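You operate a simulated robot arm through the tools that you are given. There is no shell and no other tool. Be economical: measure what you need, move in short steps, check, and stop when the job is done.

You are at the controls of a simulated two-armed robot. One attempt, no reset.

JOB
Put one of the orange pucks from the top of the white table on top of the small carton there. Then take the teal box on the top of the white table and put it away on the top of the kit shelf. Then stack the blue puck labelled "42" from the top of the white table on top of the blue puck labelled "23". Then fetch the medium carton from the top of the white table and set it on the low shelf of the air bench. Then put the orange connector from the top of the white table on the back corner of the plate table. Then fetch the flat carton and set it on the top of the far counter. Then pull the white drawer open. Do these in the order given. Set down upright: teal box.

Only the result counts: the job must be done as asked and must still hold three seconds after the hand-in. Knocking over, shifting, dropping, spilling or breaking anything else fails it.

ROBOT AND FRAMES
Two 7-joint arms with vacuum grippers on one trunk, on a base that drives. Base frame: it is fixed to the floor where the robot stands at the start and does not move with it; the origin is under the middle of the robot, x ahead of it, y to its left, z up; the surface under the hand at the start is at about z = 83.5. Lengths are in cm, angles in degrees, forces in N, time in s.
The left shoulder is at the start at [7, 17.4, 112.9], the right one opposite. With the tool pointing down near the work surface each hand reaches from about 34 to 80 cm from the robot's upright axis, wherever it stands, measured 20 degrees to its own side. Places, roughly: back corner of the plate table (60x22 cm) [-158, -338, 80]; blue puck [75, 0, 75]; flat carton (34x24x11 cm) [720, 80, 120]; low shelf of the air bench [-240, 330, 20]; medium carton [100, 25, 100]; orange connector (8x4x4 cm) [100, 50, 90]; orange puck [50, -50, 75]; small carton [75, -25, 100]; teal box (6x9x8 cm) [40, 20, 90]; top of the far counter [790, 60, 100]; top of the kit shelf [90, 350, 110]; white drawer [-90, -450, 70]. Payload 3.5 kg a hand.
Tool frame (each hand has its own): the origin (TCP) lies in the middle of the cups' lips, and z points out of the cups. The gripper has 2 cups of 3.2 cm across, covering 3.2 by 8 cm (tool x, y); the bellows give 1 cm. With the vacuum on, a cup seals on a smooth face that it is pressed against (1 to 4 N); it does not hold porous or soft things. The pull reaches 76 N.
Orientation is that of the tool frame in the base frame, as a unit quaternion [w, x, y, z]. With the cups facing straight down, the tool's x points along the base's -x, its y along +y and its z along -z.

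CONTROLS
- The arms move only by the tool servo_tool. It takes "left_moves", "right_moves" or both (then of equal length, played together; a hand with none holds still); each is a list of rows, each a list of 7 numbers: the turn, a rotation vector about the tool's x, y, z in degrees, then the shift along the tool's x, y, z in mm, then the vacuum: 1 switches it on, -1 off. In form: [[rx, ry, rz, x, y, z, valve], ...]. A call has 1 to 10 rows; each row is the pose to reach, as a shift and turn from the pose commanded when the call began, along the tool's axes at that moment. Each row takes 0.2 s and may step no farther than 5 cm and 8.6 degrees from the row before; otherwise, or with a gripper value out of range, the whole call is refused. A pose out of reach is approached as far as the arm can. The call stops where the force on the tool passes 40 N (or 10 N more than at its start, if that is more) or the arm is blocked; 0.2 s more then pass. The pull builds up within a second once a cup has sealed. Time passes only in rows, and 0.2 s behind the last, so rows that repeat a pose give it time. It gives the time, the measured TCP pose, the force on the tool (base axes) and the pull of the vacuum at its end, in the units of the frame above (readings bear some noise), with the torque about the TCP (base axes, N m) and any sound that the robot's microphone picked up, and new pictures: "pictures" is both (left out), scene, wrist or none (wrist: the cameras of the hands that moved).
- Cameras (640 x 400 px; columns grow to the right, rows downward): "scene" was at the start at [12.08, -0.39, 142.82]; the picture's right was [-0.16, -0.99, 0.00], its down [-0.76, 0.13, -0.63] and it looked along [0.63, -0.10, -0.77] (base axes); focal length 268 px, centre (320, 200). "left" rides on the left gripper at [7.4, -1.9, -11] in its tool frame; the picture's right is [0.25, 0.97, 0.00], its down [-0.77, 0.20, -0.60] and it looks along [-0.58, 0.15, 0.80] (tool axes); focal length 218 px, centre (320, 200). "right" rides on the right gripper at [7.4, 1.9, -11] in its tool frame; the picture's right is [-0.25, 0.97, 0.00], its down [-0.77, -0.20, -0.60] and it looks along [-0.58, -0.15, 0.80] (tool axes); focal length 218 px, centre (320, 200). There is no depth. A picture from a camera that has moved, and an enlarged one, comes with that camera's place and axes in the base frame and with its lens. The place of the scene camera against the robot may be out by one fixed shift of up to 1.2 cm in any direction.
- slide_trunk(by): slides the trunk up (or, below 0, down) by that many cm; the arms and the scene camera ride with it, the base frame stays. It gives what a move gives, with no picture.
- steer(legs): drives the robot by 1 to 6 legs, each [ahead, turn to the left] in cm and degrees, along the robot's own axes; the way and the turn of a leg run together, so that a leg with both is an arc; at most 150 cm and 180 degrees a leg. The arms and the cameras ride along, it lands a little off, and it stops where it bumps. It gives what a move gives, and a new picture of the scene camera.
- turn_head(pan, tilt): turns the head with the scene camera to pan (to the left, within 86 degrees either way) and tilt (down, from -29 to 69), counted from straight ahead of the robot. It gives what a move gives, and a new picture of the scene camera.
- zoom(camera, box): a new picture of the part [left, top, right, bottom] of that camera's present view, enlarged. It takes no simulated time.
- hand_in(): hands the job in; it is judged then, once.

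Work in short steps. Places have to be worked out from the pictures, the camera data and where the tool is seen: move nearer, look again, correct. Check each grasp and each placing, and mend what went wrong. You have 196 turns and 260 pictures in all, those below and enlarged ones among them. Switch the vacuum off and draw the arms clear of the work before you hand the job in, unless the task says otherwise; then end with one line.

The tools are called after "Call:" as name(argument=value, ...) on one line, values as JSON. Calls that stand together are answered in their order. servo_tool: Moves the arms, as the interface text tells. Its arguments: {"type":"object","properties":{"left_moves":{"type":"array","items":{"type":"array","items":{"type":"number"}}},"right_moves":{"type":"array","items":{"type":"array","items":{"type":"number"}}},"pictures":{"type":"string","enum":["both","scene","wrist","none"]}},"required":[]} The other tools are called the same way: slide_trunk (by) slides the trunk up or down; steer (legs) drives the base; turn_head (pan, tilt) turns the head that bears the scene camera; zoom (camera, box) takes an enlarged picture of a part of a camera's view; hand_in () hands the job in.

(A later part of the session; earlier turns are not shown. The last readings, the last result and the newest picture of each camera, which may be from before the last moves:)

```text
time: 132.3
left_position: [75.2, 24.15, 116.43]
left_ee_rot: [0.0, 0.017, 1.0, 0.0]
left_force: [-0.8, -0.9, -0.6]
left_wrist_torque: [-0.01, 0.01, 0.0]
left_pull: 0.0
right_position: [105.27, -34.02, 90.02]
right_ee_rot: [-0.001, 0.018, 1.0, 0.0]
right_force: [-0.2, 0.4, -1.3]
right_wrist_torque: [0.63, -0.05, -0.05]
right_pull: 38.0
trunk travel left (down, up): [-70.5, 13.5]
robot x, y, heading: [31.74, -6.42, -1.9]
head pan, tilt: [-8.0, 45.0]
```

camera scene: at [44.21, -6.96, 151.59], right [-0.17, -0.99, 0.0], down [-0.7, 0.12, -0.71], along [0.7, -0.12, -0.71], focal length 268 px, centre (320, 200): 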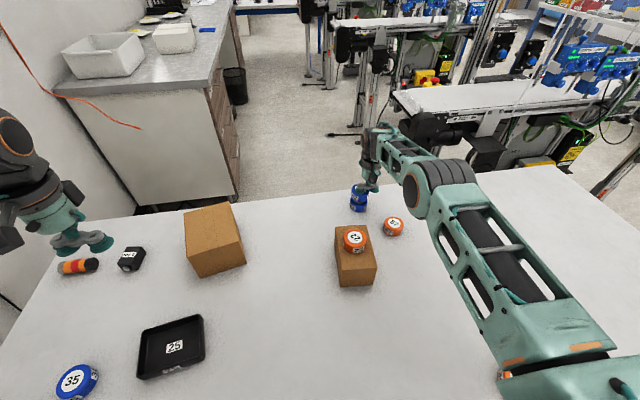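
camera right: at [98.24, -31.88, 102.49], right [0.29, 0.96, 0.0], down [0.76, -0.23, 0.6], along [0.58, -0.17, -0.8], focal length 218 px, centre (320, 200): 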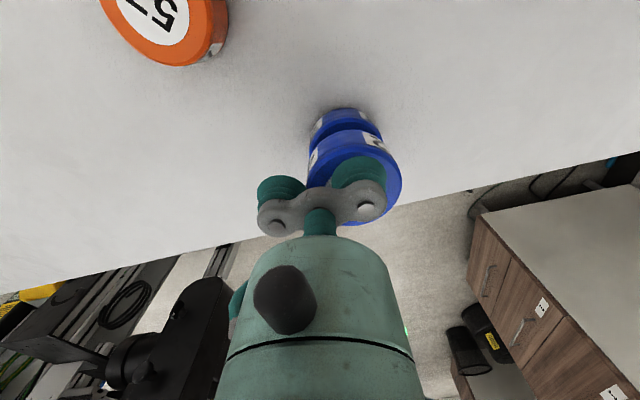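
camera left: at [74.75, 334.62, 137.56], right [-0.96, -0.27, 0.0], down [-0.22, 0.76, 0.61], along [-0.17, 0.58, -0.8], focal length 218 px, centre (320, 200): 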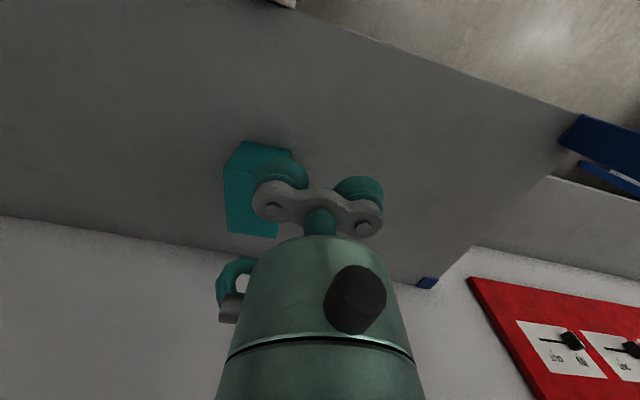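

Call:
servo_tool(right_moves=[[0, 0, 0, 0, 0, 2, 1], [0, 0, 0, 0, 0, 3, 1], [0, 0, 0, 0, 0, 3, 1]], pictures="none")

```text
time: 133.1
left_position: [75.04, 24.24, 116.59]
left_ee_rot: [0.001, 0.018, 1.0, 0.0]
left_force: [0.0, -0.4, -0.4]
left_wrist_torque: [-0.04, -0.01, -0.01]
left_pull: 0.1
right_position: [105.42, -34.15, 89.93]
right_ee_rot: [0.001, 0.018, 1.0, 0.0]
right_force: [-0.3, 0.3, 7.9]
right_wrist_torque: [0.84, -0.05, -0.01]
right_pull: 38.2
trunk travel left (down, up): [-70.5, 13.5]
robot x, y, heading: [31.79, -5.88, -1.9]
head pan, tilt: [-8.0, 45.0]
```

Light contact (8 N). I release and rise.

Call:
servo_tool(right_moves=[[0, 0, 0, 0, 0, 0, -1], [0, 0, 0, 0, 0, 0, -1], [0, 0, 0, 0, 0, 0, -1], [0, 0, 0, 0, 0, 0, -1], [0, 0, 0, 0, 0, -6, -1], [0, 0, 0, 0, 0, -20, -1], [0, 0, 0, 0, 0, -65, -1], [0, 0, 0, 0, 0, -110, -1], [0, 0, 0, 0, 0, -155, -1], [0, 0, 0, 0, 0, -200, -1]], pictures="both")

Call:
zoom(camera="scene", box=[280, 150, 440, 250])

```text
time: 135.3
left_position: [75.06, 24.17, 116.43]
left_ee_rot: [0.001, 0.018, 1.0, 0.0]
left_force: [0.2, -0.3, 0.3]
left_wrist_torque: [-0.02, 0.04, 0.0]
left_pull: 0.0
right_position: [105.34, -34.45, 109.66]
right_ee_rot: [-0.001, 0.017, 1.0, 0.001]
right_force: [0.8, 0.7, -0.5]
right_wrist_torque: [0.01, -0.02, -0.01]
right_pull: 0.1
trunk travel left (down, up): [-70.5, 13.5]
robot x, y, heading: [32.01, -6.31, -2.0]
head pan, tilt: [-8.0, 45.0]
camera scene: at [44.06, -6.93, 151.6], right [-0.17, -0.99, 0.0], down [-0.7, 0.12, -0.71], along [0.7, -0.12, -0.71], focal length 268 px, centre (320, 200)
camera right: at [98.2, -32.16, 120.7], right [0.29, 0.96, 0.0], down [0.76, -0.23, 0.6], along [0.58, -0.17, -0.8], focal length 218 px, centre (320, 200)
```

scene: 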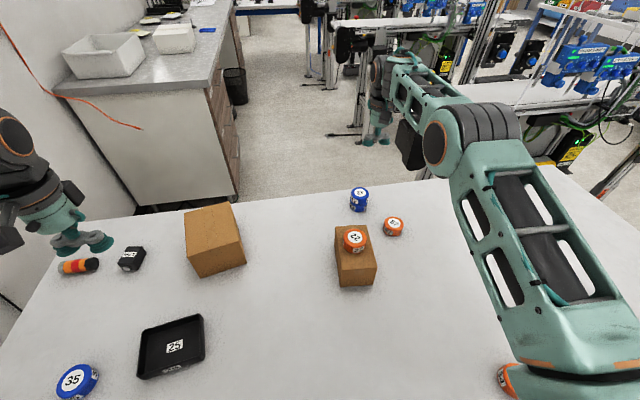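
right: 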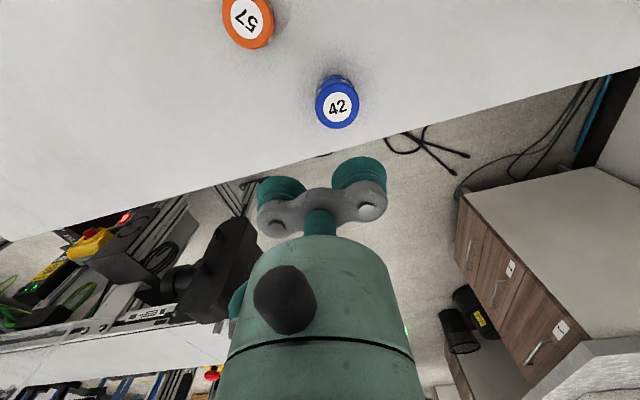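

```text
4.00 times, centred on (360, 200) of scene
camera zoom: at [44.06, -6.93, 151.6], right [-0.17, -0.99, 0.0], down [-0.7, 0.12, -0.71], along [0.7, -0.12, -0.71], focal length 1071 px, centre (160, 200)
```

zoom: 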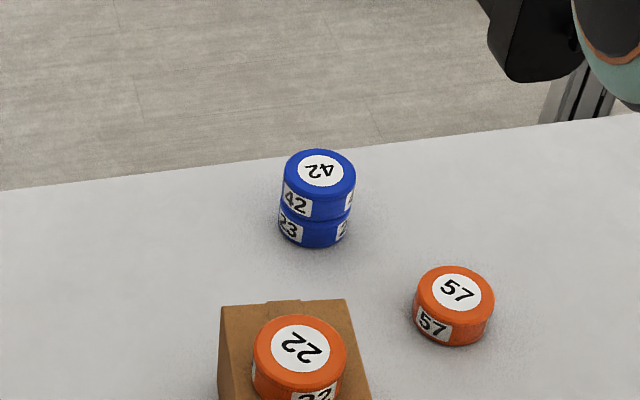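

42 is stacked on 23. I draw the right arm back, and measure the medium carton and the connector.

Call:
servo_tool(right_moves=[[0, 0, 0, 45, 0, -20, -1], [0, 0, 0, 90, 0, -30, -1], [0, 0, 0, 135, 0, -30, -1], [0, 0, 0, 180, 0, -30, -1], [0, 0, 0, 225, 0, -30, -1], [0, 0, 0, 270, 0, -30, -1], [0, 0, 0, 300, 0, -30, -1], [0, 0, 0, 300, 0, -30, -1]], pictures="none")

Call:
zoom(camera="scene", box=[30, 180, 270, 330])

Call:
zoom(camera="left", box=[0, 0, 640, 400])

```text
time: 137.1
left_position: [75.37, 24.24, 116.42]
left_ee_rot: [0.001, 0.018, 1.0, 0.0]
left_force: [1.2, 0.5, -0.3]
left_wrist_torque: [-0.03, -0.01, 0.01]
left_pull: 0.1
right_position: [75.53, -33.1, 112.65]
right_ee_rot: [0.0, 0.017, 1.0, 0.0]
right_force: [-0.6, -0.9, -0.4]
right_wrist_torque: [0.0, 0.0, -0.03]
right_pull: 0.1
trunk travel left (down, up): [-70.5, 13.5]
robot x, y, heading: [31.68, -6.66, -2.0]
head pan, tilt: [-8.0, 45.0]
```

```text
2.67 times, centred on (150, 255) of scene
camera zoom: at [44.3, -6.97, 151.58], right [-0.17, -0.99, 0.0], down [-0.7, 0.12, -0.71], along [0.7, -0.12, -0.71], focal length 714 px, centre (773, 53)
```

zoom: 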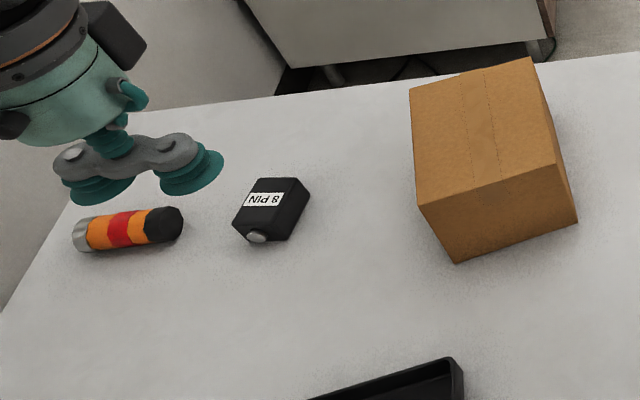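

```text
1.00 times, centred on (320, 200) of left (not enlarged: the box is as wide or as high as the picture)
camera zoom: at [67.84, 22.58, 127.52], right [-0.22, 0.98, 0.0], down [0.78, 0.17, 0.6], along [0.59, 0.13, -0.8], focal length 218 px, centre (320, 200)
```

zoom: 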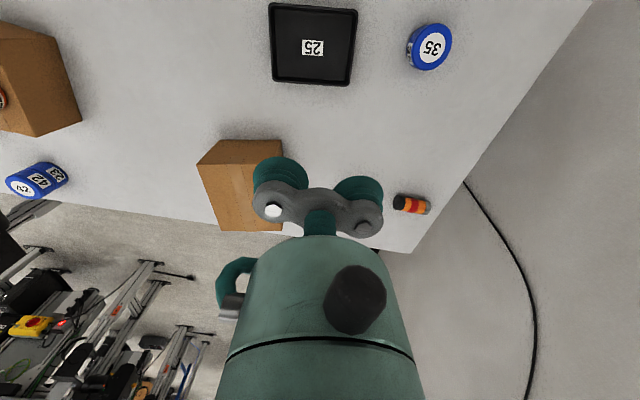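

Carton top centre ≈[95.4,14], z≈94, 16×13 cm. I bring the left hand above it.

Call:
servo_tool(left_moves=[[0, 0, 0, -42, -20, 0, -1], [0, 0, 0, -84, -40, 0, -1], [0, 0, 0, -126, -60, 0, -1], [0, 0, 0, -168, -80, 0, -1], [0, 0, 0, -205, -95, 20, -1], [0, 0, 0, -205, -95, 65, -1], [0, 0, 0, -205, -95, 110, -1], [0, 0, 0, -205, -95, 140, -1], [0, 0, 0, -205, -95, 140, -1]], pictures="both")

```text
time: 139.1
left_position: [95.29, 14.04, 102.57]
left_ee_rot: [0.0, 0.017, 1.0, 0.0]
left_force: [0.8, -0.4, -0.3]
left_wrist_torque: [0.0, -0.04, 0.0]
left_pull: 0.0
right_position: [75.41, -32.96, 112.6]
right_ee_rot: [0.0, 0.017, 1.0, 0.001]
right_force: [0.2, -0.1, 1.1]
right_wrist_torque: [-0.01, 0.0, -0.01]
right_pull: 0.2
trunk travel left (down, up): [-70.5, 13.5]
robot x, y, heading: [31.5, -6.11, -2.1]
head pan, tilt: [-8.0, 45.0]
camera scene: at [44.08, -6.97, 151.61], right [-0.17, -0.99, 0.0], down [-0.7, 0.12, -0.71], along [0.7, -0.12, -0.71], focal length 268 px, centre (320, 200)
camera left: at [87.87, 12.48, 113.73], right [-0.22, 0.98, 0.0], down [0.78, 0.17, 0.61], along [0.59, 0.13, -0.8], focal length 218 px, centre (320, 200)
```

scene: 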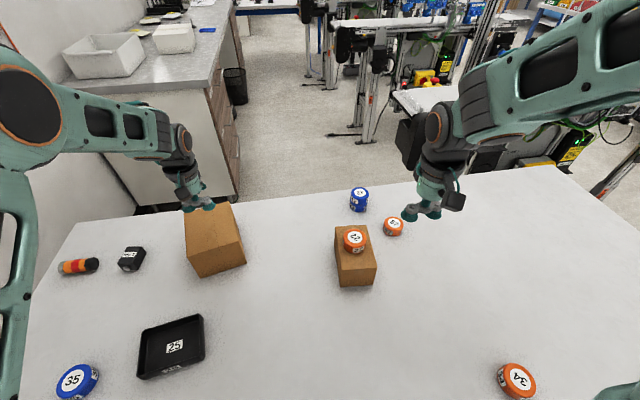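
left: 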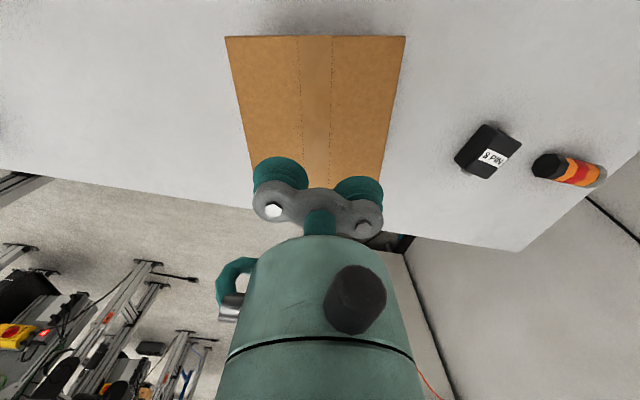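

Hand is centred on the carton top. I descend with the vacuum on.

Call:
servo_tool(left_moves=[[0, 0, 0, -5, 0, 40, 1], [0, 0, 0, -5, 0, 70, 1], [0, 0, 0, -5, 0, 80, 1], [0, 0, 0, -5, 0, 86, 1], [0, 0, 0, -5, 0, 90, 1], [0, 0, 0, -5, 0, 90, 1], [0, 0, 0, -5, 0, 90, 1], [0, 0, 0, -5, 0, 90, 1]], pictures="none")

```text
time: 140.3
left_position: [96.01, 13.82, 94.44]
left_ee_rot: [0.007, 0.017, 1.0, -0.001]
left_force: [-7.7, -0.1, 19.4]
left_wrist_torque: [-0.07, 0.45, 0.06]
left_pull: 75.5
right_position: [75.25, -33.23, 112.86]
right_ee_rot: [0.002, 0.017, 1.0, 0.002]
right_force: [0.2, 0.7, 0.7]
right_wrist_torque: [0.0, 0.0, -0.01]
right_pull: 0.1
trunk travel left (down, up): [-70.5, 13.5]
robot x, y, heading: [31.48, -6.09, -1.7]
head pan, tilt: [-8.0, 45.0]
stopped in row 5 (left hand): the force on the tool passed its limit at 45 N (the readings are from after the stop); the commanded pose is now the measured one
```

Both cups sealed (75.5 N). I lift it, undoing the slight tilt.

Call:
servo_tool(left_moves=[[0, 0.4, 0, 0, 0, -10, 1], [0, 0.8, 0, 0, 0, -40, 1], [0, 0.8, 0, 0, 0, -85, 1], [0, 0.8, 0, 0, 0, -130, 1], [0, 0.8, 0, 0, 0, -170, 1], [0, 0.8, 0, 45, 0, -190, 1], [0, 0.8, 0, 90, 0, -190, 1], [0, 0.8, 0, 135, 0, -190, 1], [0, 0.8, 0, 180, 0, -190, 1], [0, 0.8, 0, 220, 0, -190, 1]], pictures="scene")

```text
time: 142.5
left_position: [74.18, 14.85, 113.24]
left_ee_rot: [0.0, 0.018, 1.0, 0.0]
left_force: [-0.5, -1.0, -4.3]
left_wrist_torque: [0.02, -0.02, -0.03]
left_pull: 75.7
right_position: [75.43, -33.03, 112.71]
right_ee_rot: [0.0, 0.017, 1.0, 0.001]
right_force: [0.0, 1.8, -0.1]
right_wrist_torque: [0.02, -0.01, 0.01]
right_pull: 0.1
trunk travel left (down, up): [-70.5, 13.5]
robot x, y, heading: [31.69, -6.15, -2.1]
head pan, tilt: [-8.0, 45.0]
camera scene: at [43.99, -6.96, 151.62], right [-0.17, -0.99, 0.0], down [-0.7, 0.12, -0.71], along [0.7, -0.12, -0.71], focal length 268 px, centre (320, 200)
```

scene: 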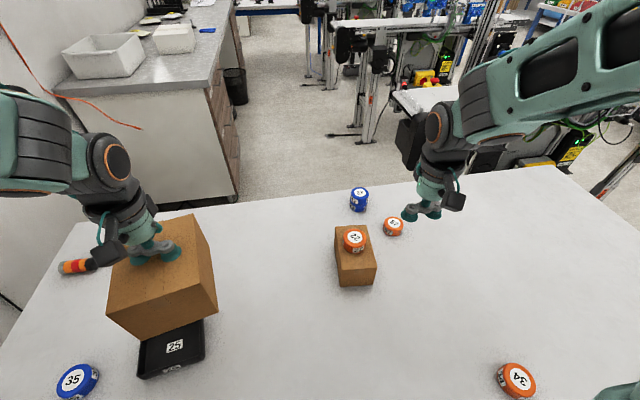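

Carton held securely (≈0.45 kg). I back out, turn left toward the air bench and drive partway, then look.

Call:
steer(legs=[[-78, 0], [0, 122], [120, 0]])

Call:
turn_head(pan=-10, tilt=20)

```text
time: 157.3
left_position: [-141.15, 128.71, 113.19]
left_ee_rot: [0.001, 0.852, -0.524, 0.002]
left_force: [-0.3, -0.6, -4.2]
left_wrist_torque: [0.0, -0.03, -0.06]
left_pull: 75.9
right_position: [-99.75, 152.99, 112.77]
right_ee_rot: [0.001, 0.852, -0.523, 0.0]
right_force: [0.1, -0.5, -0.5]
right_wrist_torque: [0.01, -0.02, 0.01]
right_pull: 0.1
trunk travel left (down, up): [-70.5, 13.5]
robot x, y, heading: [-101.92, 101.74, 117.0]
head pan, tilt: [-8.0, 45.0]
camera scene: at [-107.34, 114.64, 151.6], right [0.95, 0.33, 0.0], down [0.23, -0.67, -0.71], along [-0.23, 0.67, -0.71], focal length 268 px, centre (320, 200)
```

scene: 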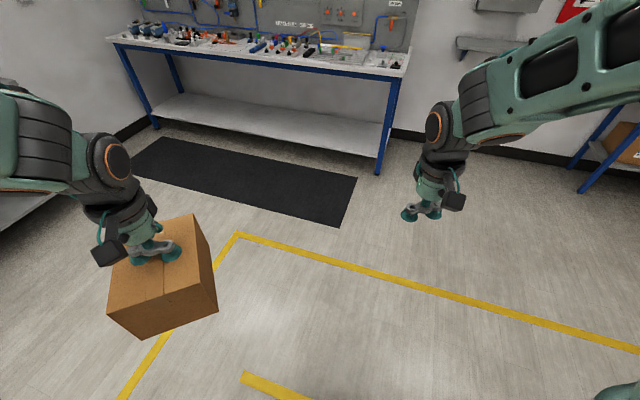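

```text
time: 158.2
left_position: [-141.07, 128.68, 112.98]
left_ee_rot: [0.001, 0.852, -0.523, 0.001]
left_force: [0.4, -0.2, -4.1]
left_wrist_torque: [-0.02, -0.01, 0.03]
left_pull: 75.7
right_position: [-99.66, 152.96, 112.59]
right_ee_rot: [0.001, 0.852, -0.523, -0.001]
right_force: [0.2, 0.0, -0.3]
right_wrist_torque: [0.0, 0.03, 0.01]
right_pull: 0.0
trunk travel left (down, up): [-70.5, 13.5]
robot x, y, heading: [-101.73, 101.7, 117.2]
head pan, tilt: [-10.0, 20.0]
camera scene: at [-107.44, 115.89, 155.45], right [0.96, 0.29, 0.0], down [0.1, -0.33, -0.94], along [-0.28, 0.9, -0.34], focal length 268 px, centre (320, 200)
```

scene: 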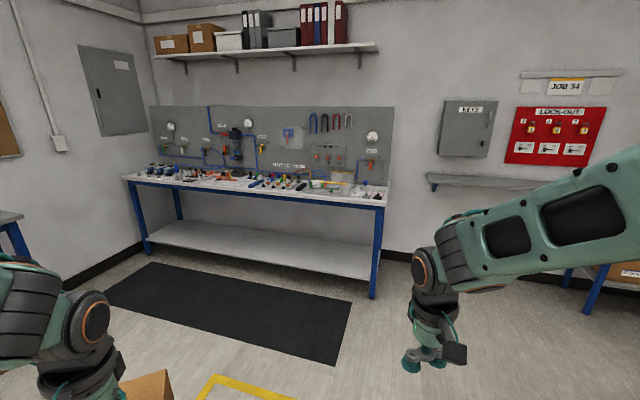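

The low shelf spans x −350…−122, front edge y≈303, z≈20; the bench top is at z≈87. I drive up facing it, stopping short.

Call:
steer(legs=[[112, 0], [0, -27]])

Call:
turn_head(pan=0, tilt=35)

```text
time: 165.7
left_position: [-176.24, 251.18, 113.01]
left_ee_rot: [-0.002, -0.693, 0.721, -0.002]
left_force: [-0.3, -1.1, -3.7]
left_wrist_torque: [0.01, -0.01, 0.03]
left_pull: 75.5
right_position: [-128.5, 252.31, 112.69]
right_ee_rot: [0.0, -0.693, 0.721, 0.0]
right_force: [-0.6, 0.0, -0.7]
right_wrist_torque: [0.02, -0.01, 0.01]
right_pull: 0.0
trunk travel left (down, up): [-70.5, 13.5]
robot x, y, heading: [-155.32, 208.31, 88.0]
head pan, tilt: [-10.0, 20.0]
camera scene: at [-153.7, 223.47, 155.46], right [0.98, -0.21, 0.0], down [-0.07, -0.33, -0.94], along [0.2, 0.92, -0.34], focal length 268 px, centre (320, 200)
```

scene: 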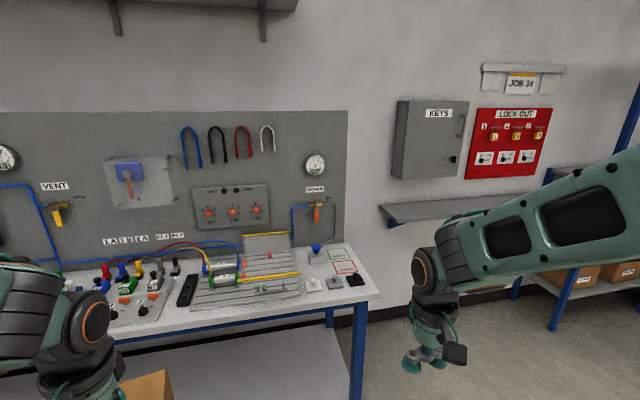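

```text
time: 166.5
left_position: [-176.34, 251.12, 113.22]
left_ee_rot: [-0.002, -0.693, 0.721, -0.001]
left_force: [-0.4, -0.7, -4.5]
left_wrist_torque: [-0.01, -0.03, 0.01]
left_pull: 75.5
right_position: [-128.29, 252.18, 112.69]
right_ee_rot: [-0.001, -0.694, 0.72, 0.001]
right_force: [-0.5, 0.1, 0.4]
right_wrist_torque: [0.01, -0.04, -0.01]
right_pull: 0.0
trunk travel left (down, up): [-70.5, 13.5]
robot x, y, heading: [-155.27, 208.63, 88.0]
head pan, tilt: [0.0, 35.0]
camera scene: at [-155.24, 223.14, 153.08], right [1.0, -0.04, 0.0], down [-0.02, -0.57, -0.82], along [0.03, 0.82, -0.57], focal length 268 px, centre (320, 200)
```

scene: 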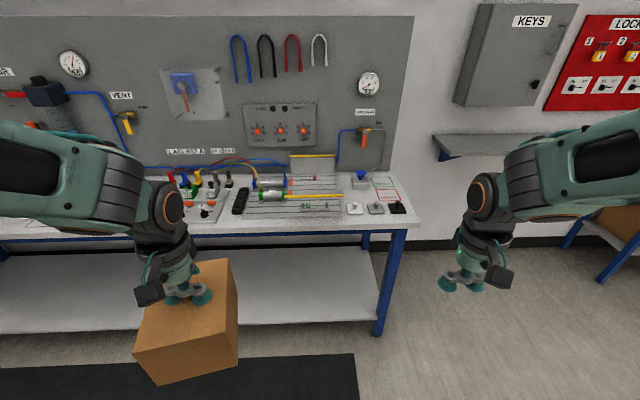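

I close in 27 cm so the carton still hangs ~12 cm in front of the bench edge, then lower the trunk.

Call:
steer(legs=[[27, 0]])

Call:
slide_trunk(by=-50)

Call:
turn_head(pan=15, tilt=30)

```text
time: 168.3
left_position: [-175.6, 277.49, 113.13]
left_ee_rot: [-0.001, -0.694, 0.72, 0.0]
left_force: [-0.5, 0.1, -3.9]
left_wrist_torque: [-0.01, 0.0, 0.01]
left_pull: 75.6
right_position: [-127.66, 278.66, 112.69]
right_ee_rot: [0.0, -0.695, 0.719, 0.002]
right_force: [0.3, 0.1, -0.2]
right_wrist_torque: [0.03, 0.0, 0.0]
right_pull: 0.0
trunk travel left (down, up): [-70.5, 13.5]
robot x, y, heading: [-154.21, 234.96, 88.1]
head pan, tilt: [0.0, 35.0]
camera scene: at [-154.44, 249.46, 153.09], right [1.0, -0.03, 0.0], down [-0.02, -0.57, -0.82], along [0.03, 0.82, -0.57], focal length 268 px, centre (320, 200)
```

scene: 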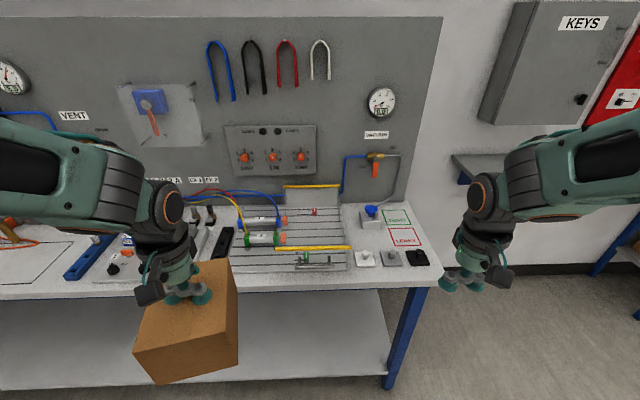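

```text
refused: -50 is not a number from -40 to 40
```

```text
time: 169.1
left_position: [-175.6, 277.66, 113.05]
left_ee_rot: [-0.001, -0.695, 0.719, -0.001]
left_force: [0.0, -0.1, -4.0]
left_wrist_torque: [0.01, 0.02, -0.01]
left_pull: 75.1
right_position: [-127.62, 278.72, 112.68]
right_ee_rot: [-0.001, -0.694, 0.72, 0.0]
right_force: [0.1, 1.1, -0.3]
right_wrist_torque: [0.03, 0.01, 0.01]
right_pull: 0.1
trunk travel left (down, up): [-70.5, 13.5]
robot x, y, heading: [-154.66, 234.69, 88.3]
head pan, tilt: [15.0, 30.0]
camera scene: at [-156.77, 249.69, 153.84], right [0.97, 0.23, 0.0], down [0.11, -0.49, -0.87], along [-0.2, 0.84, -0.5], focal length 268 px, centre (320, 200)
```

scene: 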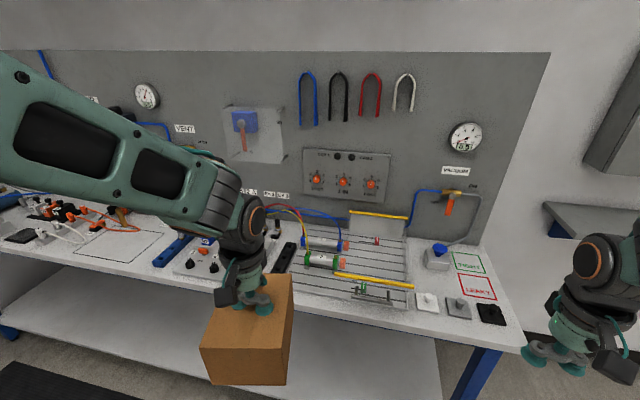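

The limit is 40 per slide; I lower in two steps.

Call:
slide_trunk(by=-40)

Call:
slide_trunk(by=-29)

Call:
turn_head(pan=10, tilt=25)

```text
time: 172.9
left_position: [-175.54, 277.57, 73.08]
left_ee_rot: [-0.001, -0.695, 0.719, -0.001]
left_force: [-0.2, -0.3, -3.6]
left_wrist_torque: [-0.03, 0.0, -0.02]
left_pull: 75.9
right_position: [-127.6, 278.8, 72.6]
right_ee_rot: [-0.001, -0.695, 0.719, 0.002]
right_force: [0.5, -0.5, -0.3]
right_wrist_torque: [0.02, 0.03, 0.01]
right_pull: 0.0
trunk travel left (down, up): [-30.5, 53.5]
robot x, y, heading: [-154.45, 235.01, 88.0]
head pan, tilt: [15.0, 30.0]
```

```text
time: 175.9
left_position: [-175.54, 277.48, 44.05]
left_ee_rot: [-0.001, -0.694, 0.72, -0.001]
left_force: [0.0, 0.4, -3.9]
left_wrist_torque: [0.01, 0.02, -0.03]
left_pull: 75.3
right_position: [-127.64, 278.69, 43.64]
right_ee_rot: [-0.001, -0.695, 0.719, 0.001]
right_force: [-0.3, -0.9, -0.1]
right_wrist_torque: [0.01, 0.03, -0.02]
right_pull: 0.0
trunk travel left (down, up): [-1.5, 82.5]
robot x, y, heading: [-154.22, 234.87, 88.5]
head pan, tilt: [15.0, 30.0]
```

```text
time: 176.5
left_position: [-175.58, 277.49, 44.09]
left_ee_rot: [-0.001, -0.694, 0.72, -0.001]
left_force: [0.4, 0.5, -5.0]
left_wrist_torque: [0.02, 0.0, 0.03]
left_pull: 75.4
right_position: [-127.54, 278.79, 43.71]
right_ee_rot: [-0.001, -0.695, 0.719, 0.001]
right_force: [0.2, -0.1, 0.5]
right_wrist_torque: [0.03, 0.01, -0.01]
right_pull: 0.2
trunk travel left (down, up): [-1.5, 82.5]
robot x, y, heading: [-154.31, 234.9, 88.3]
head pan, tilt: [10.0, 25.0]
camera scene: at [-156.03, 249.89, 85.65], right [0.99, 0.14, 0.0], down [0.06, -0.42, -0.91], along [-0.13, 0.9, -0.42], focal length 268 px, centre (320, 200)
```

scene: 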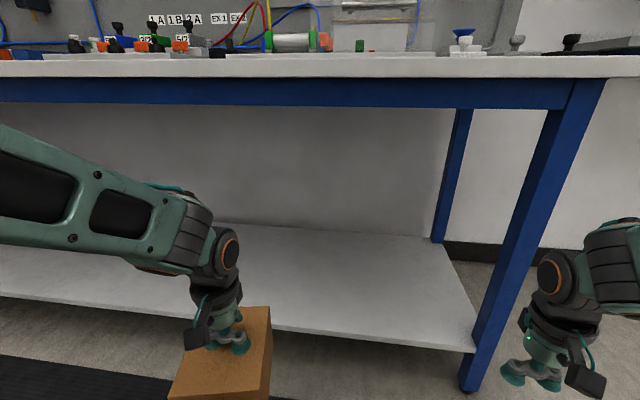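

The under-bench space is open (apron bottom ≈80, shelf ≈20). I lower the hand 7 cm and extend forward under the bench in steps.

Call:
servo_tool(left_moves=[[0, 0, 0, 0, 0, 35, 1], [0, 0, 0, 0, 0, 70, 1], [0, 0, 0, -40, 0, 70, 1], [0, 0, 0, -80, 0, 70, 1], [0, 0, 0, -120, 0, 70, 1], [0, 0, 0, -120, 0, 70, 1]], pictures="scene")

```text
time: 177.9
left_position: [-175.23, 289.53, 37.01]
left_ee_rot: [0.0, -0.695, 0.719, -0.001]
left_force: [-0.4, -0.1, -4.7]
left_wrist_torque: [-0.01, -0.05, -0.01]
left_pull: 75.9
right_position: [-127.63, 278.79, 43.67]
right_ee_rot: [0.0, -0.694, 0.72, 0.001]
right_force: [0.4, -0.3, 0.9]
right_wrist_torque: [0.04, -0.01, 0.01]
right_pull: 0.0
trunk travel left (down, up): [-1.5, 82.5]
robot x, y, heading: [-154.52, 234.47, 88.3]
head pan, tilt: [10.0, 25.0]
camera scene: at [-156.03, 249.91, 85.65], right [0.99, 0.14, 0.0], down [0.06, -0.42, -0.91], along [-0.13, 0.9, -0.42], focal length 268 px, centre (320, 200)
```

scene: 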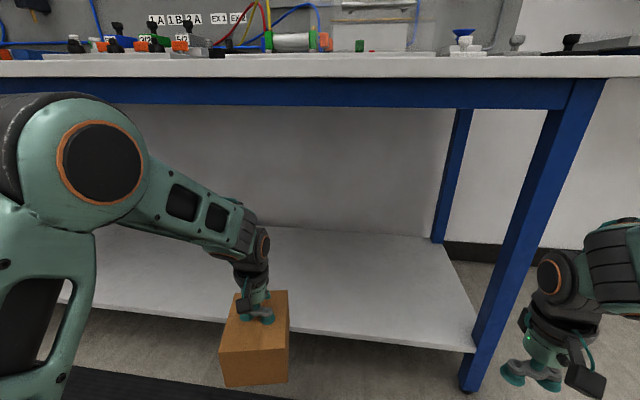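

Elbow stays in front of the bench edge. I extend further.

Call:
servo_tool(left_moves=[[0, 0, 0, -40, 0, 0, 1], [0, 0, 0, -80, 0, 0, 1], [0, 0, 0, -120, 0, 0, 1], [0, 0, 0, -160, 0, 0, 1], [0, 0, 0, -160, 0, 0, 1]], pictures="both")

```text
time: 179.1
left_position: [-174.58, 305.48, 36.9]
left_ee_rot: [-0.002, -0.694, 0.72, -0.001]
left_force: [-0.2, 0.3, -4.4]
left_wrist_torque: [-0.01, -0.02, 0.0]
left_pull: 75.7
right_position: [-127.51, 278.65, 43.65]
right_ee_rot: [0.0, -0.695, 0.719, 0.001]
right_force: [0.6, -0.5, -0.7]
right_wrist_torque: [-0.02, 0.01, 0.0]
right_pull: 0.0
trunk travel left (down, up): [-1.5, 82.5]
robot x, y, heading: [-154.54, 235.04, 88.3]
head pan, tilt: [10.0, 25.0]
camera scene: at [-156.03, 249.92, 85.65], right [0.99, 0.14, 0.0], down [0.06, -0.42, -0.91], along [-0.13, 0.9, -0.42], focal length 268 px, centre (320, 200)
camera left: at [-173.01, 298.24, 48.08], right [-0.98, -0.22, 0.0], down [-0.17, 0.78, 0.6], along [-0.13, 0.59, -0.8], focal length 218 px, centre (320, 200)
```

scene: 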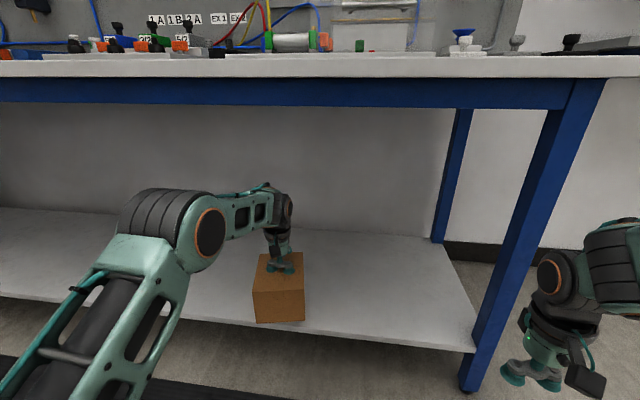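
left: 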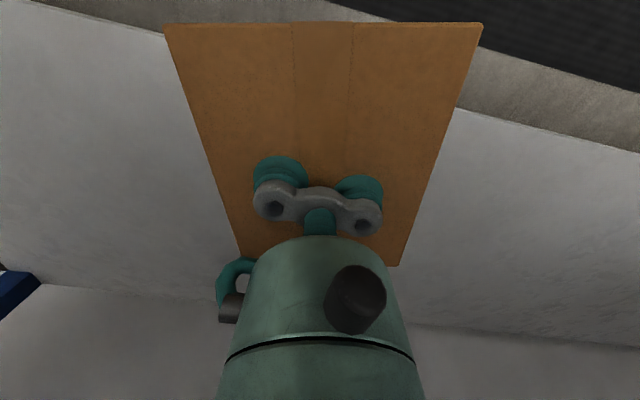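

The elbow is well below the apron. I drive 11 cm ahead to bring the carton fully over the shelf.

Call:
steer(legs=[[11, 0]])

Call:
zoom(camera="left", box=[0, 0, 640, 400])

```text
time: 180.3
left_position: [-174.1, 316.19, 37.05]
left_ee_rot: [-0.002, -0.694, 0.72, -0.001]
left_force: [0.6, 0.2, -3.8]
left_wrist_torque: [0.0, -0.01, 0.0]
left_pull: 75.7
right_position: [-127.12, 289.42, 43.54]
right_ee_rot: [-0.001, -0.694, 0.72, 0.0]
right_force: [-0.1, -0.3, -0.6]
right_wrist_torque: [-0.02, 0.04, 0.0]
right_pull: 0.1
trunk travel left (down, up): [-1.5, 82.5]
robot x, y, heading: [-154.28, 245.42, 88.3]
head pan, tilt: [10.0, 25.0]
camera scene: at [-155.66, 260.55, 85.65], right [0.99, 0.14, 0.0], down [0.06, -0.42, -0.91], along [-0.13, 0.9, -0.42], focal length 268 px, centre (320, 200)
```

scene: 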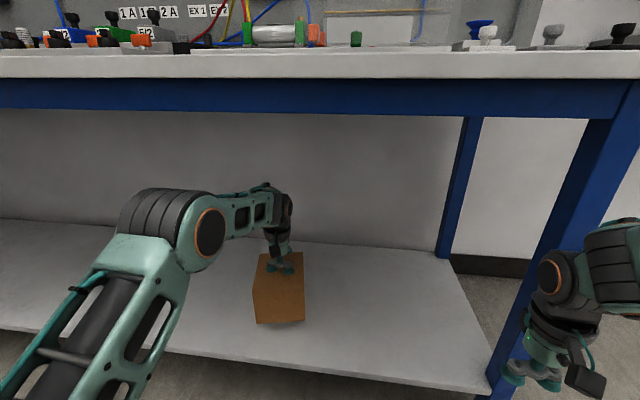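

```text
1.00 times, centred on (320, 200) of left (not enlarged: the box is as wide or as high as the picture)
camera zoom: at [-172.56, 308.89, 48.11], right [-0.98, -0.22, 0.0], down [-0.17, 0.78, 0.6], along [-0.13, 0.59, -0.8], focal length 218 px, centre (320, 200)
```

zoom: 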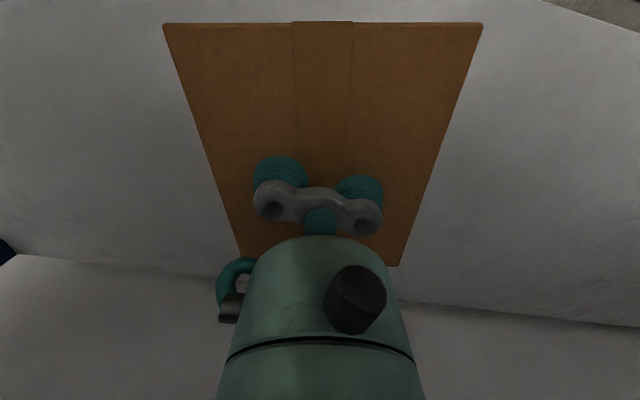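

Carton is over the shelf. I lower it gently.

Call:
servo_tool(left_moves=[[0, 0, 0, 0, 0, 20, 1], [0, 0, 0, 0, 0, 35, 1], [0, 0, 0, 0, 0, 42, 1], [0, 0, 0, 0, 0, 46, 1], [0, 0, 0, 0, 0, 50, 1], [0, 0, 0, 0, 0, 50, 1]], pictures="scene")

```text
time: 181.7
left_position: [-174.07, 316.27, 32.01]
left_ee_rot: [-0.001, -0.694, 0.72, -0.002]
left_force: [-0.3, -0.3, -3.5]
left_wrist_torque: [-0.03, 0.0, 0.02]
left_pull: 75.3
right_position: [-127.15, 289.36, 43.64]
right_ee_rot: [-0.001, -0.694, 0.72, 0.0]
right_force: [-0.3, 0.3, 0.1]
right_wrist_torque: [-0.02, -0.02, 0.01]
right_pull: 0.2
trunk travel left (down, up): [-1.5, 82.5]
robot x, y, heading: [-153.95, 245.58, 88.2]
head pan, tilt: [10.0, 25.0]
camera scene: at [-155.66, 260.55, 85.65], right [0.99, 0.14, 0.0], down [0.06, -0.42, -0.91], along [-0.13, 0.9, -0.42], focal length 268 px, centre (320, 200)
```

scene: 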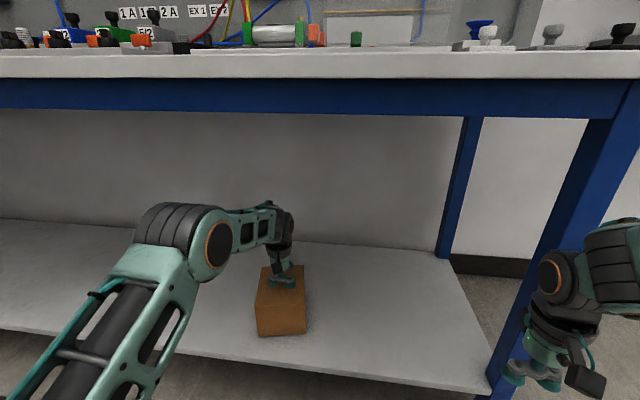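

Call:
servo_tool(left_moves=[[0, 0, 0, 0, 0, 4, 1], [0, 0, 0, 0, 0, 8, 1], [0, 0, 0, 0, 0, 11, 1], [0, 0, 0, 0, 0, 11, 1]], pictures="none")

```text
time: 182.7
left_position: [-174.22, 316.12, 31.06]
left_ee_rot: [0.0, -0.694, 0.72, 0.0]
left_force: [1.3, -2.1, 2.2]
left_wrist_torque: [0.23, -0.02, -0.08]
left_pull: 74.7
right_position: [-127.26, 289.35, 43.7]
right_ee_rot: [-0.002, -0.694, 0.72, 0.001]
right_force: [-0.1, 0.1, -0.2]
right_wrist_torque: [0.0, 0.0, -0.03]
right_pull: 0.0
trunk travel left (down, up): [-1.5, 82.5]
robot x, y, heading: [-154.18, 245.68, 88.3]
head pan, tilt: [10.0, 25.0]
```

Contact made (force −4→+2 N). I release, lift 4 cm and check.

Call:
servo_tool(left_moves=[[0, 0, 0, 0, 0, 2, 1], [0, 0, 0, 0, 0, 2, -1], [0, 0, 0, 0, 0, 2, -1], [0, 0, 0, 0, 0, 0, -1], [0, 0, 0, 0, 0, 0, -1], [0, 0, 0, 0, 0, -5, -1], [0, 0, 0, 0, 0, -15, -1], [0, 0, 0, 0, 0, -40, -1], [0, 0, 0, 0, 0, -60, -1]], pictures="both")

```text
time: 184.7
left_position: [-174.2, 316.17, 36.68]
left_ee_rot: [-0.001, -0.694, 0.72, -0.001]
left_force: [-0.2, -0.4, -0.8]
left_wrist_torque: [0.0, 0.0, 0.0]
left_pull: 0.1
right_position: [-127.19, 289.31, 43.7]
right_ee_rot: [-0.001, -0.694, 0.72, 0.0]
right_force: [0.2, -0.1, 0.6]
right_wrist_torque: [-0.01, 0.02, 0.02]
right_pull: 0.1
trunk travel left (down, up): [-1.5, 82.5]
robot x, y, heading: [-153.98, 245.59, 88.1]
head pan, tilt: [10.0, 25.0]
camera scene: at [-155.66, 260.53, 85.65], right [0.99, 0.14, 0.0], down [0.06, -0.42, -0.91], along [-0.13, 0.9, -0.42], focal length 268 px, centre (320, 200)
camera left: at [-172.56, 308.84, 47.88], right [-0.98, -0.22, 0.0], down [-0.17, 0.78, 0.6], along [-0.13, 0.59, -0.8], focal length 218 px, centre (320, 200)
```

scene: 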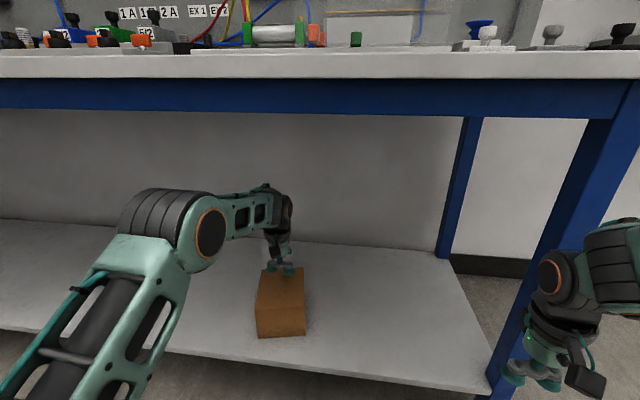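
left: 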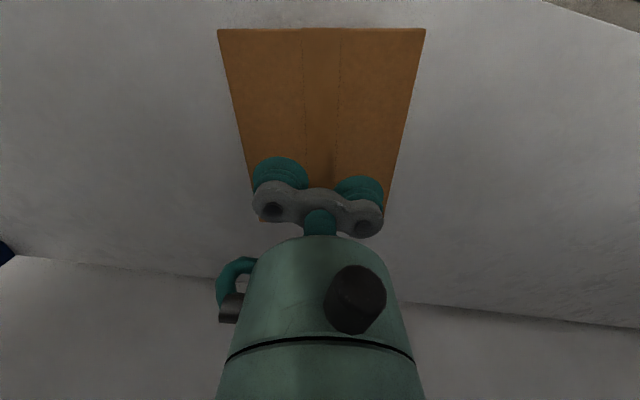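

The carton stands on the low shelf. I back straight out 48 cm, raise the trunk again and draw the left arm in.

Call:
steer(legs=[[-48, 0]])

Call:
slide_trunk(by=40)

Call:
slide_trunk(by=32)

Call:
servo_tool(left_moves=[[0, 0, 0, 45, 0, 0, -1], [0, 0, 0, 90, 0, 0, -1], [0, 0, 0, 135, 0, 0, -1], [0, 0, 0, 180, 0, -20, -1], [0, 0, 0, 225, 0, -60, -1], [0, 0, 0, 225, 0, -80, -1]], pictures="scene")

```text
time: 187.5
left_position: [-175.98, 269.71, 36.87]
left_ee_rot: [-0.001, -0.695, 0.719, -0.002]
left_force: [-0.5, 0.4, -0.2]
left_wrist_torque: [0.02, 0.02, 0.0]
left_pull: 0.0
right_position: [-128.94, 243.09, 43.72]
right_ee_rot: [0.0, -0.696, 0.718, 0.001]
right_force: [0.0, 0.4, -0.5]
right_wrist_torque: [-0.02, 0.0, -0.02]
right_pull: 0.1
trunk travel left (down, up): [-1.5, 82.5]
robot x, y, heading: [-155.63, 199.14, 88.2]
head pan, tilt: [10.0, 25.0]
camera scene: at [-157.19, 214.14, 85.65], right [0.99, 0.14, 0.0], down [0.06, -0.42, -0.91], along [-0.13, 0.9, -0.42], focal length 268 px, centre (320, 200)
```

scene: 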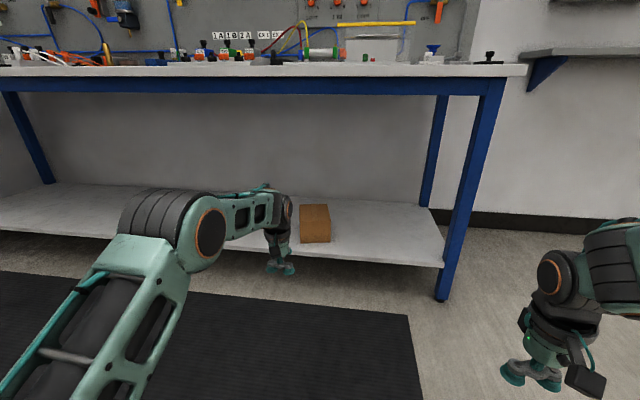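

```text
time: 191.3
left_position: [-175.96, 269.78, 76.72]
left_ee_rot: [-0.002, -0.695, 0.719, -0.001]
left_force: [0.1, -0.2, -0.5]
left_wrist_torque: [-0.02, 0.01, 0.0]
left_pull: 0.0
right_position: [-128.99, 243.1, 83.57]
right_ee_rot: [-0.001, -0.696, 0.718, 0.0]
right_force: [-0.2, 0.6, 0.6]
right_wrist_torque: [0.04, 0.01, 0.01]
right_pull: 0.1
trunk travel left (down, up): [-41.5, 42.5]
robot x, y, heading: [-155.34, 199.27, 88.2]
head pan, tilt: [10.0, 25.0]
```

```text
time: 194.5
left_position: [-175.95, 269.65, 108.76]
left_ee_rot: [-0.001, -0.696, 0.718, -0.001]
left_force: [0.4, 0.5, -0.3]
left_wrist_torque: [0.03, -0.01, 0.02]
left_pull: 0.0
right_position: [-128.83, 243.11, 115.63]
right_ee_rot: [-0.001, -0.696, 0.718, 0.001]
right_force: [1.5, 0.5, -0.6]
right_wrist_torque: [-0.02, -0.02, 0.0]
right_pull: 0.0
trunk travel left (down, up): [-73.5, 10.5]
robot x, y, heading: [-155.45, 199.29, 88.4]
head pan, tilt: [10.0, 25.0]
```

```text
refused: row 5 steps farther than a row can; nothing moved
```

The carton sits well on the shelf. I retract the left hand (steps split), then drive back to the white table.

Call:
servo_tool(left_moves=[[0, 0, 0, 45, 0, 0, -1], [0, 0, 0, 90, 0, 0, -1], [0, 0, 0, 135, 0, -10, -1], [0, 0, 0, 175, 0, -30, -1], [0, 0, 0, 210, 0, -60, -1], [0, 0, 0, 210, 0, -60, -1]], pictures="none")

Call:
steer(legs=[[0, -147.5], [150, 0], [60, 0], [0, 60]])

Call:
turn_head(pan=0, tilt=45)

```text
time: 195.9
left_position: [-176.41, 248.9, 114.74]
left_ee_rot: [-0.001, -0.695, 0.719, -0.001]
left_force: [-0.2, -0.1, -1.0]
left_wrist_torque: [-0.05, -0.06, -0.01]
left_pull: 0.1
right_position: [-128.79, 243.17, 115.75]
right_ee_rot: [-0.001, -0.695, 0.719, 0.0]
right_force: [-0.1, 0.5, 0.8]
right_wrist_torque: [-0.03, -0.01, 0.0]
right_pull: 0.1
trunk travel left (down, up): [-73.5, 10.5]
robot x, y, heading: [-155.31, 199.13, 88.4]
head pan, tilt: [10.0, 25.0]
```

```text
time: 215.2
left_position: [2.67, 43.34, 114.66]
left_ee_rot: [-0.002, -0.026, 1.0, 0.0]
left_force: [-0.2, -0.6, -0.9]
left_wrist_torque: [0.02, -0.04, -0.01]
left_pull: 0.1
right_position: [0.87, -4.59, 115.72]
right_ee_rot: [0.0, -0.026, 1.0, 0.0]
right_force: [-0.2, -0.5, 0.2]
right_wrist_torque: [0.02, -0.01, -0.01]
right_pull: 0.0
trunk travel left (down, up): [-73.5, 10.5]
robot x, y, heading: [-45.18, 18.26, 2.9]
head pan, tilt: [10.0, 25.0]
camera scene: at [-31.58, 21.58, 157.65], right [0.23, -0.97, 0.0], down [-0.41, -0.1, -0.91], along [0.88, 0.21, -0.42], focal length 268 px, centre (320, 200)
```

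scene: 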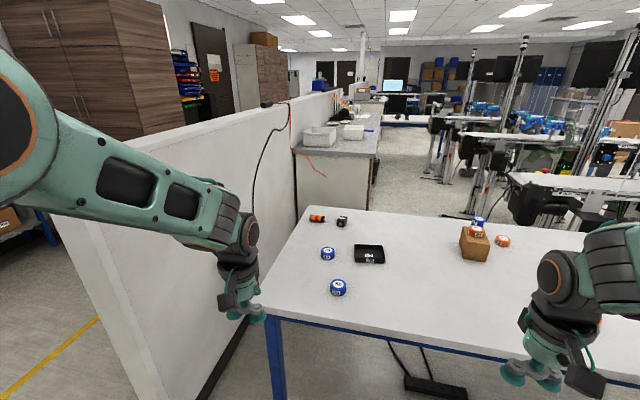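

```text
time: 216.0
left_position: [2.68, 43.46, 114.62]
left_ee_rot: [-0.002, -0.027, 1.0, 0.001]
left_force: [0.3, 0.5, -0.2]
left_wrist_torque: [0.02, 0.0, -0.02]
left_pull: 0.0
right_position: [1.0, -4.49, 115.71]
right_ee_rot: [0.0, -0.027, 1.0, 0.001]
right_force: [-0.8, -0.2, 0.6]
right_wrist_torque: [0.02, -0.01, 0.0]
right_pull: 0.1
trunk travel left (down, up): [-73.5, 10.5]
robot x, y, heading: [-44.93, 18.23, 3.2]
head pan, tilt: [0.0, 45.0]
camera scene: at [-32.43, 20.0, 154.6], right [0.05, -1.0, 0.0], down [-0.71, -0.04, -0.71], along [0.71, 0.04, -0.71], focal length 268 px, centre (320, 200)
```

scene: 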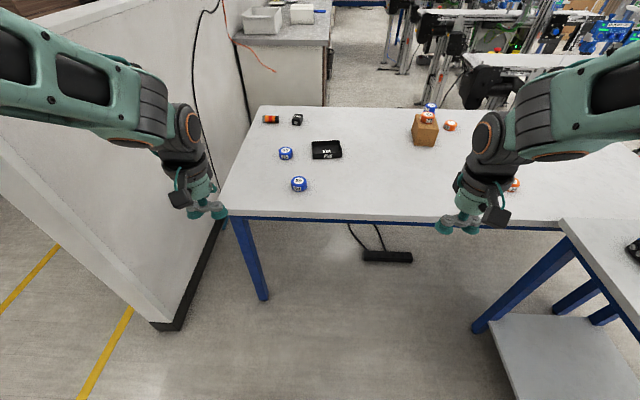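

I align slightly right and drive in under the table between its legs.

Call:
steer(legs=[[0, -6.5], [74, 0]])

Call:
turn_head(pan=20, tilt=40)

```text
time: 220.6
left_position: [78.52, 34.02, 114.84]
left_ee_rot: [-0.003, 0.029, 1.0, 0.0]
left_force: [0.0, 1.5, -0.3]
left_wrist_torque: [0.0, -0.01, 0.0]
left_pull: 0.0
right_position: [71.41, -13.27, 115.75]
right_ee_rot: [0.0, 0.028, 1.0, 0.001]
right_force: [0.7, 0.5, -0.4]
right_wrist_torque: [0.0, 0.0, -0.01]
right_pull: 0.0
trunk travel left (down, up): [-73.5, 10.5]
robot x, y, heading: [28.35, 14.48, -3.2]
head pan, tilt: [0.0, 45.0]
camera scene: at [40.83, 14.48, 154.6], right [-0.05, -1.0, 0.0], down [-0.71, 0.04, -0.71], along [0.71, -0.04, -0.71], focal length 268 px, centre (320, 200)
```

scene: 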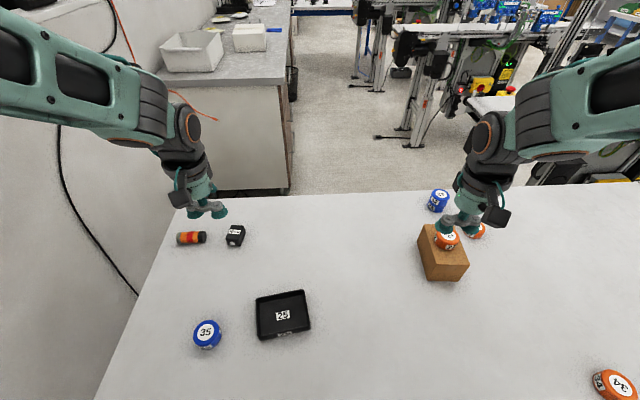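

```text
time: 221.4
left_position: [78.52, 34.07, 114.73]
left_ee_rot: [-0.002, 0.029, 1.0, -0.001]
left_force: [0.2, 1.0, -0.3]
left_wrist_torque: [0.0, 0.0, 0.0]
left_pull: 0.1
right_position: [71.52, -13.41, 115.68]
right_ee_rot: [-0.001, 0.028, 1.0, 0.0]
right_force: [0.1, 0.5, 0.7]
right_wrist_torque: [0.04, -0.01, 0.04]
right_pull: 0.0
trunk travel left (down, up): [-73.5, 10.5]
robot x, y, heading: [28.28, 14.55, -3.3]
head pan, tilt: [20.0, 40.0]
camera scene: at [40.94, 17.38, 155.32], right [0.29, -0.96, 0.0], down [-0.62, -0.19, -0.77], along [0.73, 0.22, -0.64], focal length 268 px, centre (320, 200)
```

scene: 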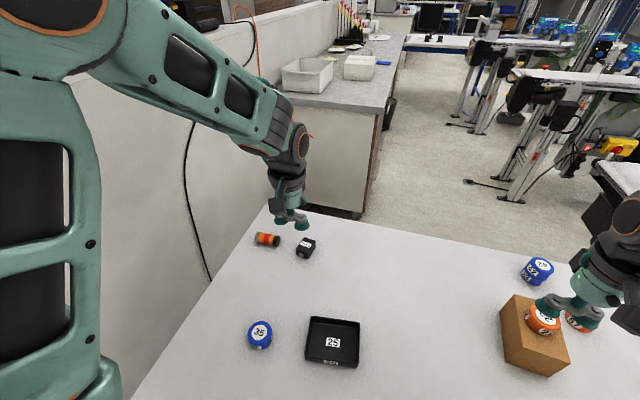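

I bring the left hand toward the connector for a close view.

Call:
servo_tool(left_moves=[[0, 0, 0, -30, 38, 0, -1], [0, 0, 0, -60, 75, 0, -1], [0, 0, 0, -90, 113, 10, -1], [0, 0, 0, -120, 150, 30, -1], [0, 0, 0, -140, 185, 60, -1], [0, 0, 0, -140, 185, 100, -1], [0, 0, 0, -140, 185, 130, -1], [0, 0, 0, -140, 185, 130, -1]], pictures="both")

Call:
zoom(camera="left", box=[220, 40, 460, 190])

```text
refused: row 4 steps farther than a row can; nothing moved
```

```text
2.67 times, centred on (340, 115) of left
camera zoom: at [71.04, 32.62, 125.82], right [-0.2, 0.98, 0.0], down [0.78, 0.16, 0.6], along [0.59, 0.12, -0.8], focal length 582 px, centre (267, 427)
```

zoom: 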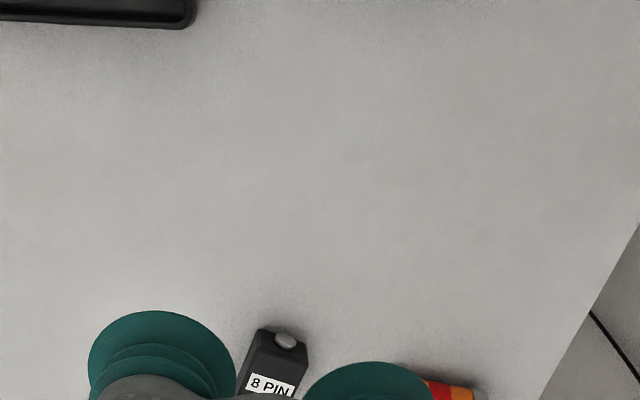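

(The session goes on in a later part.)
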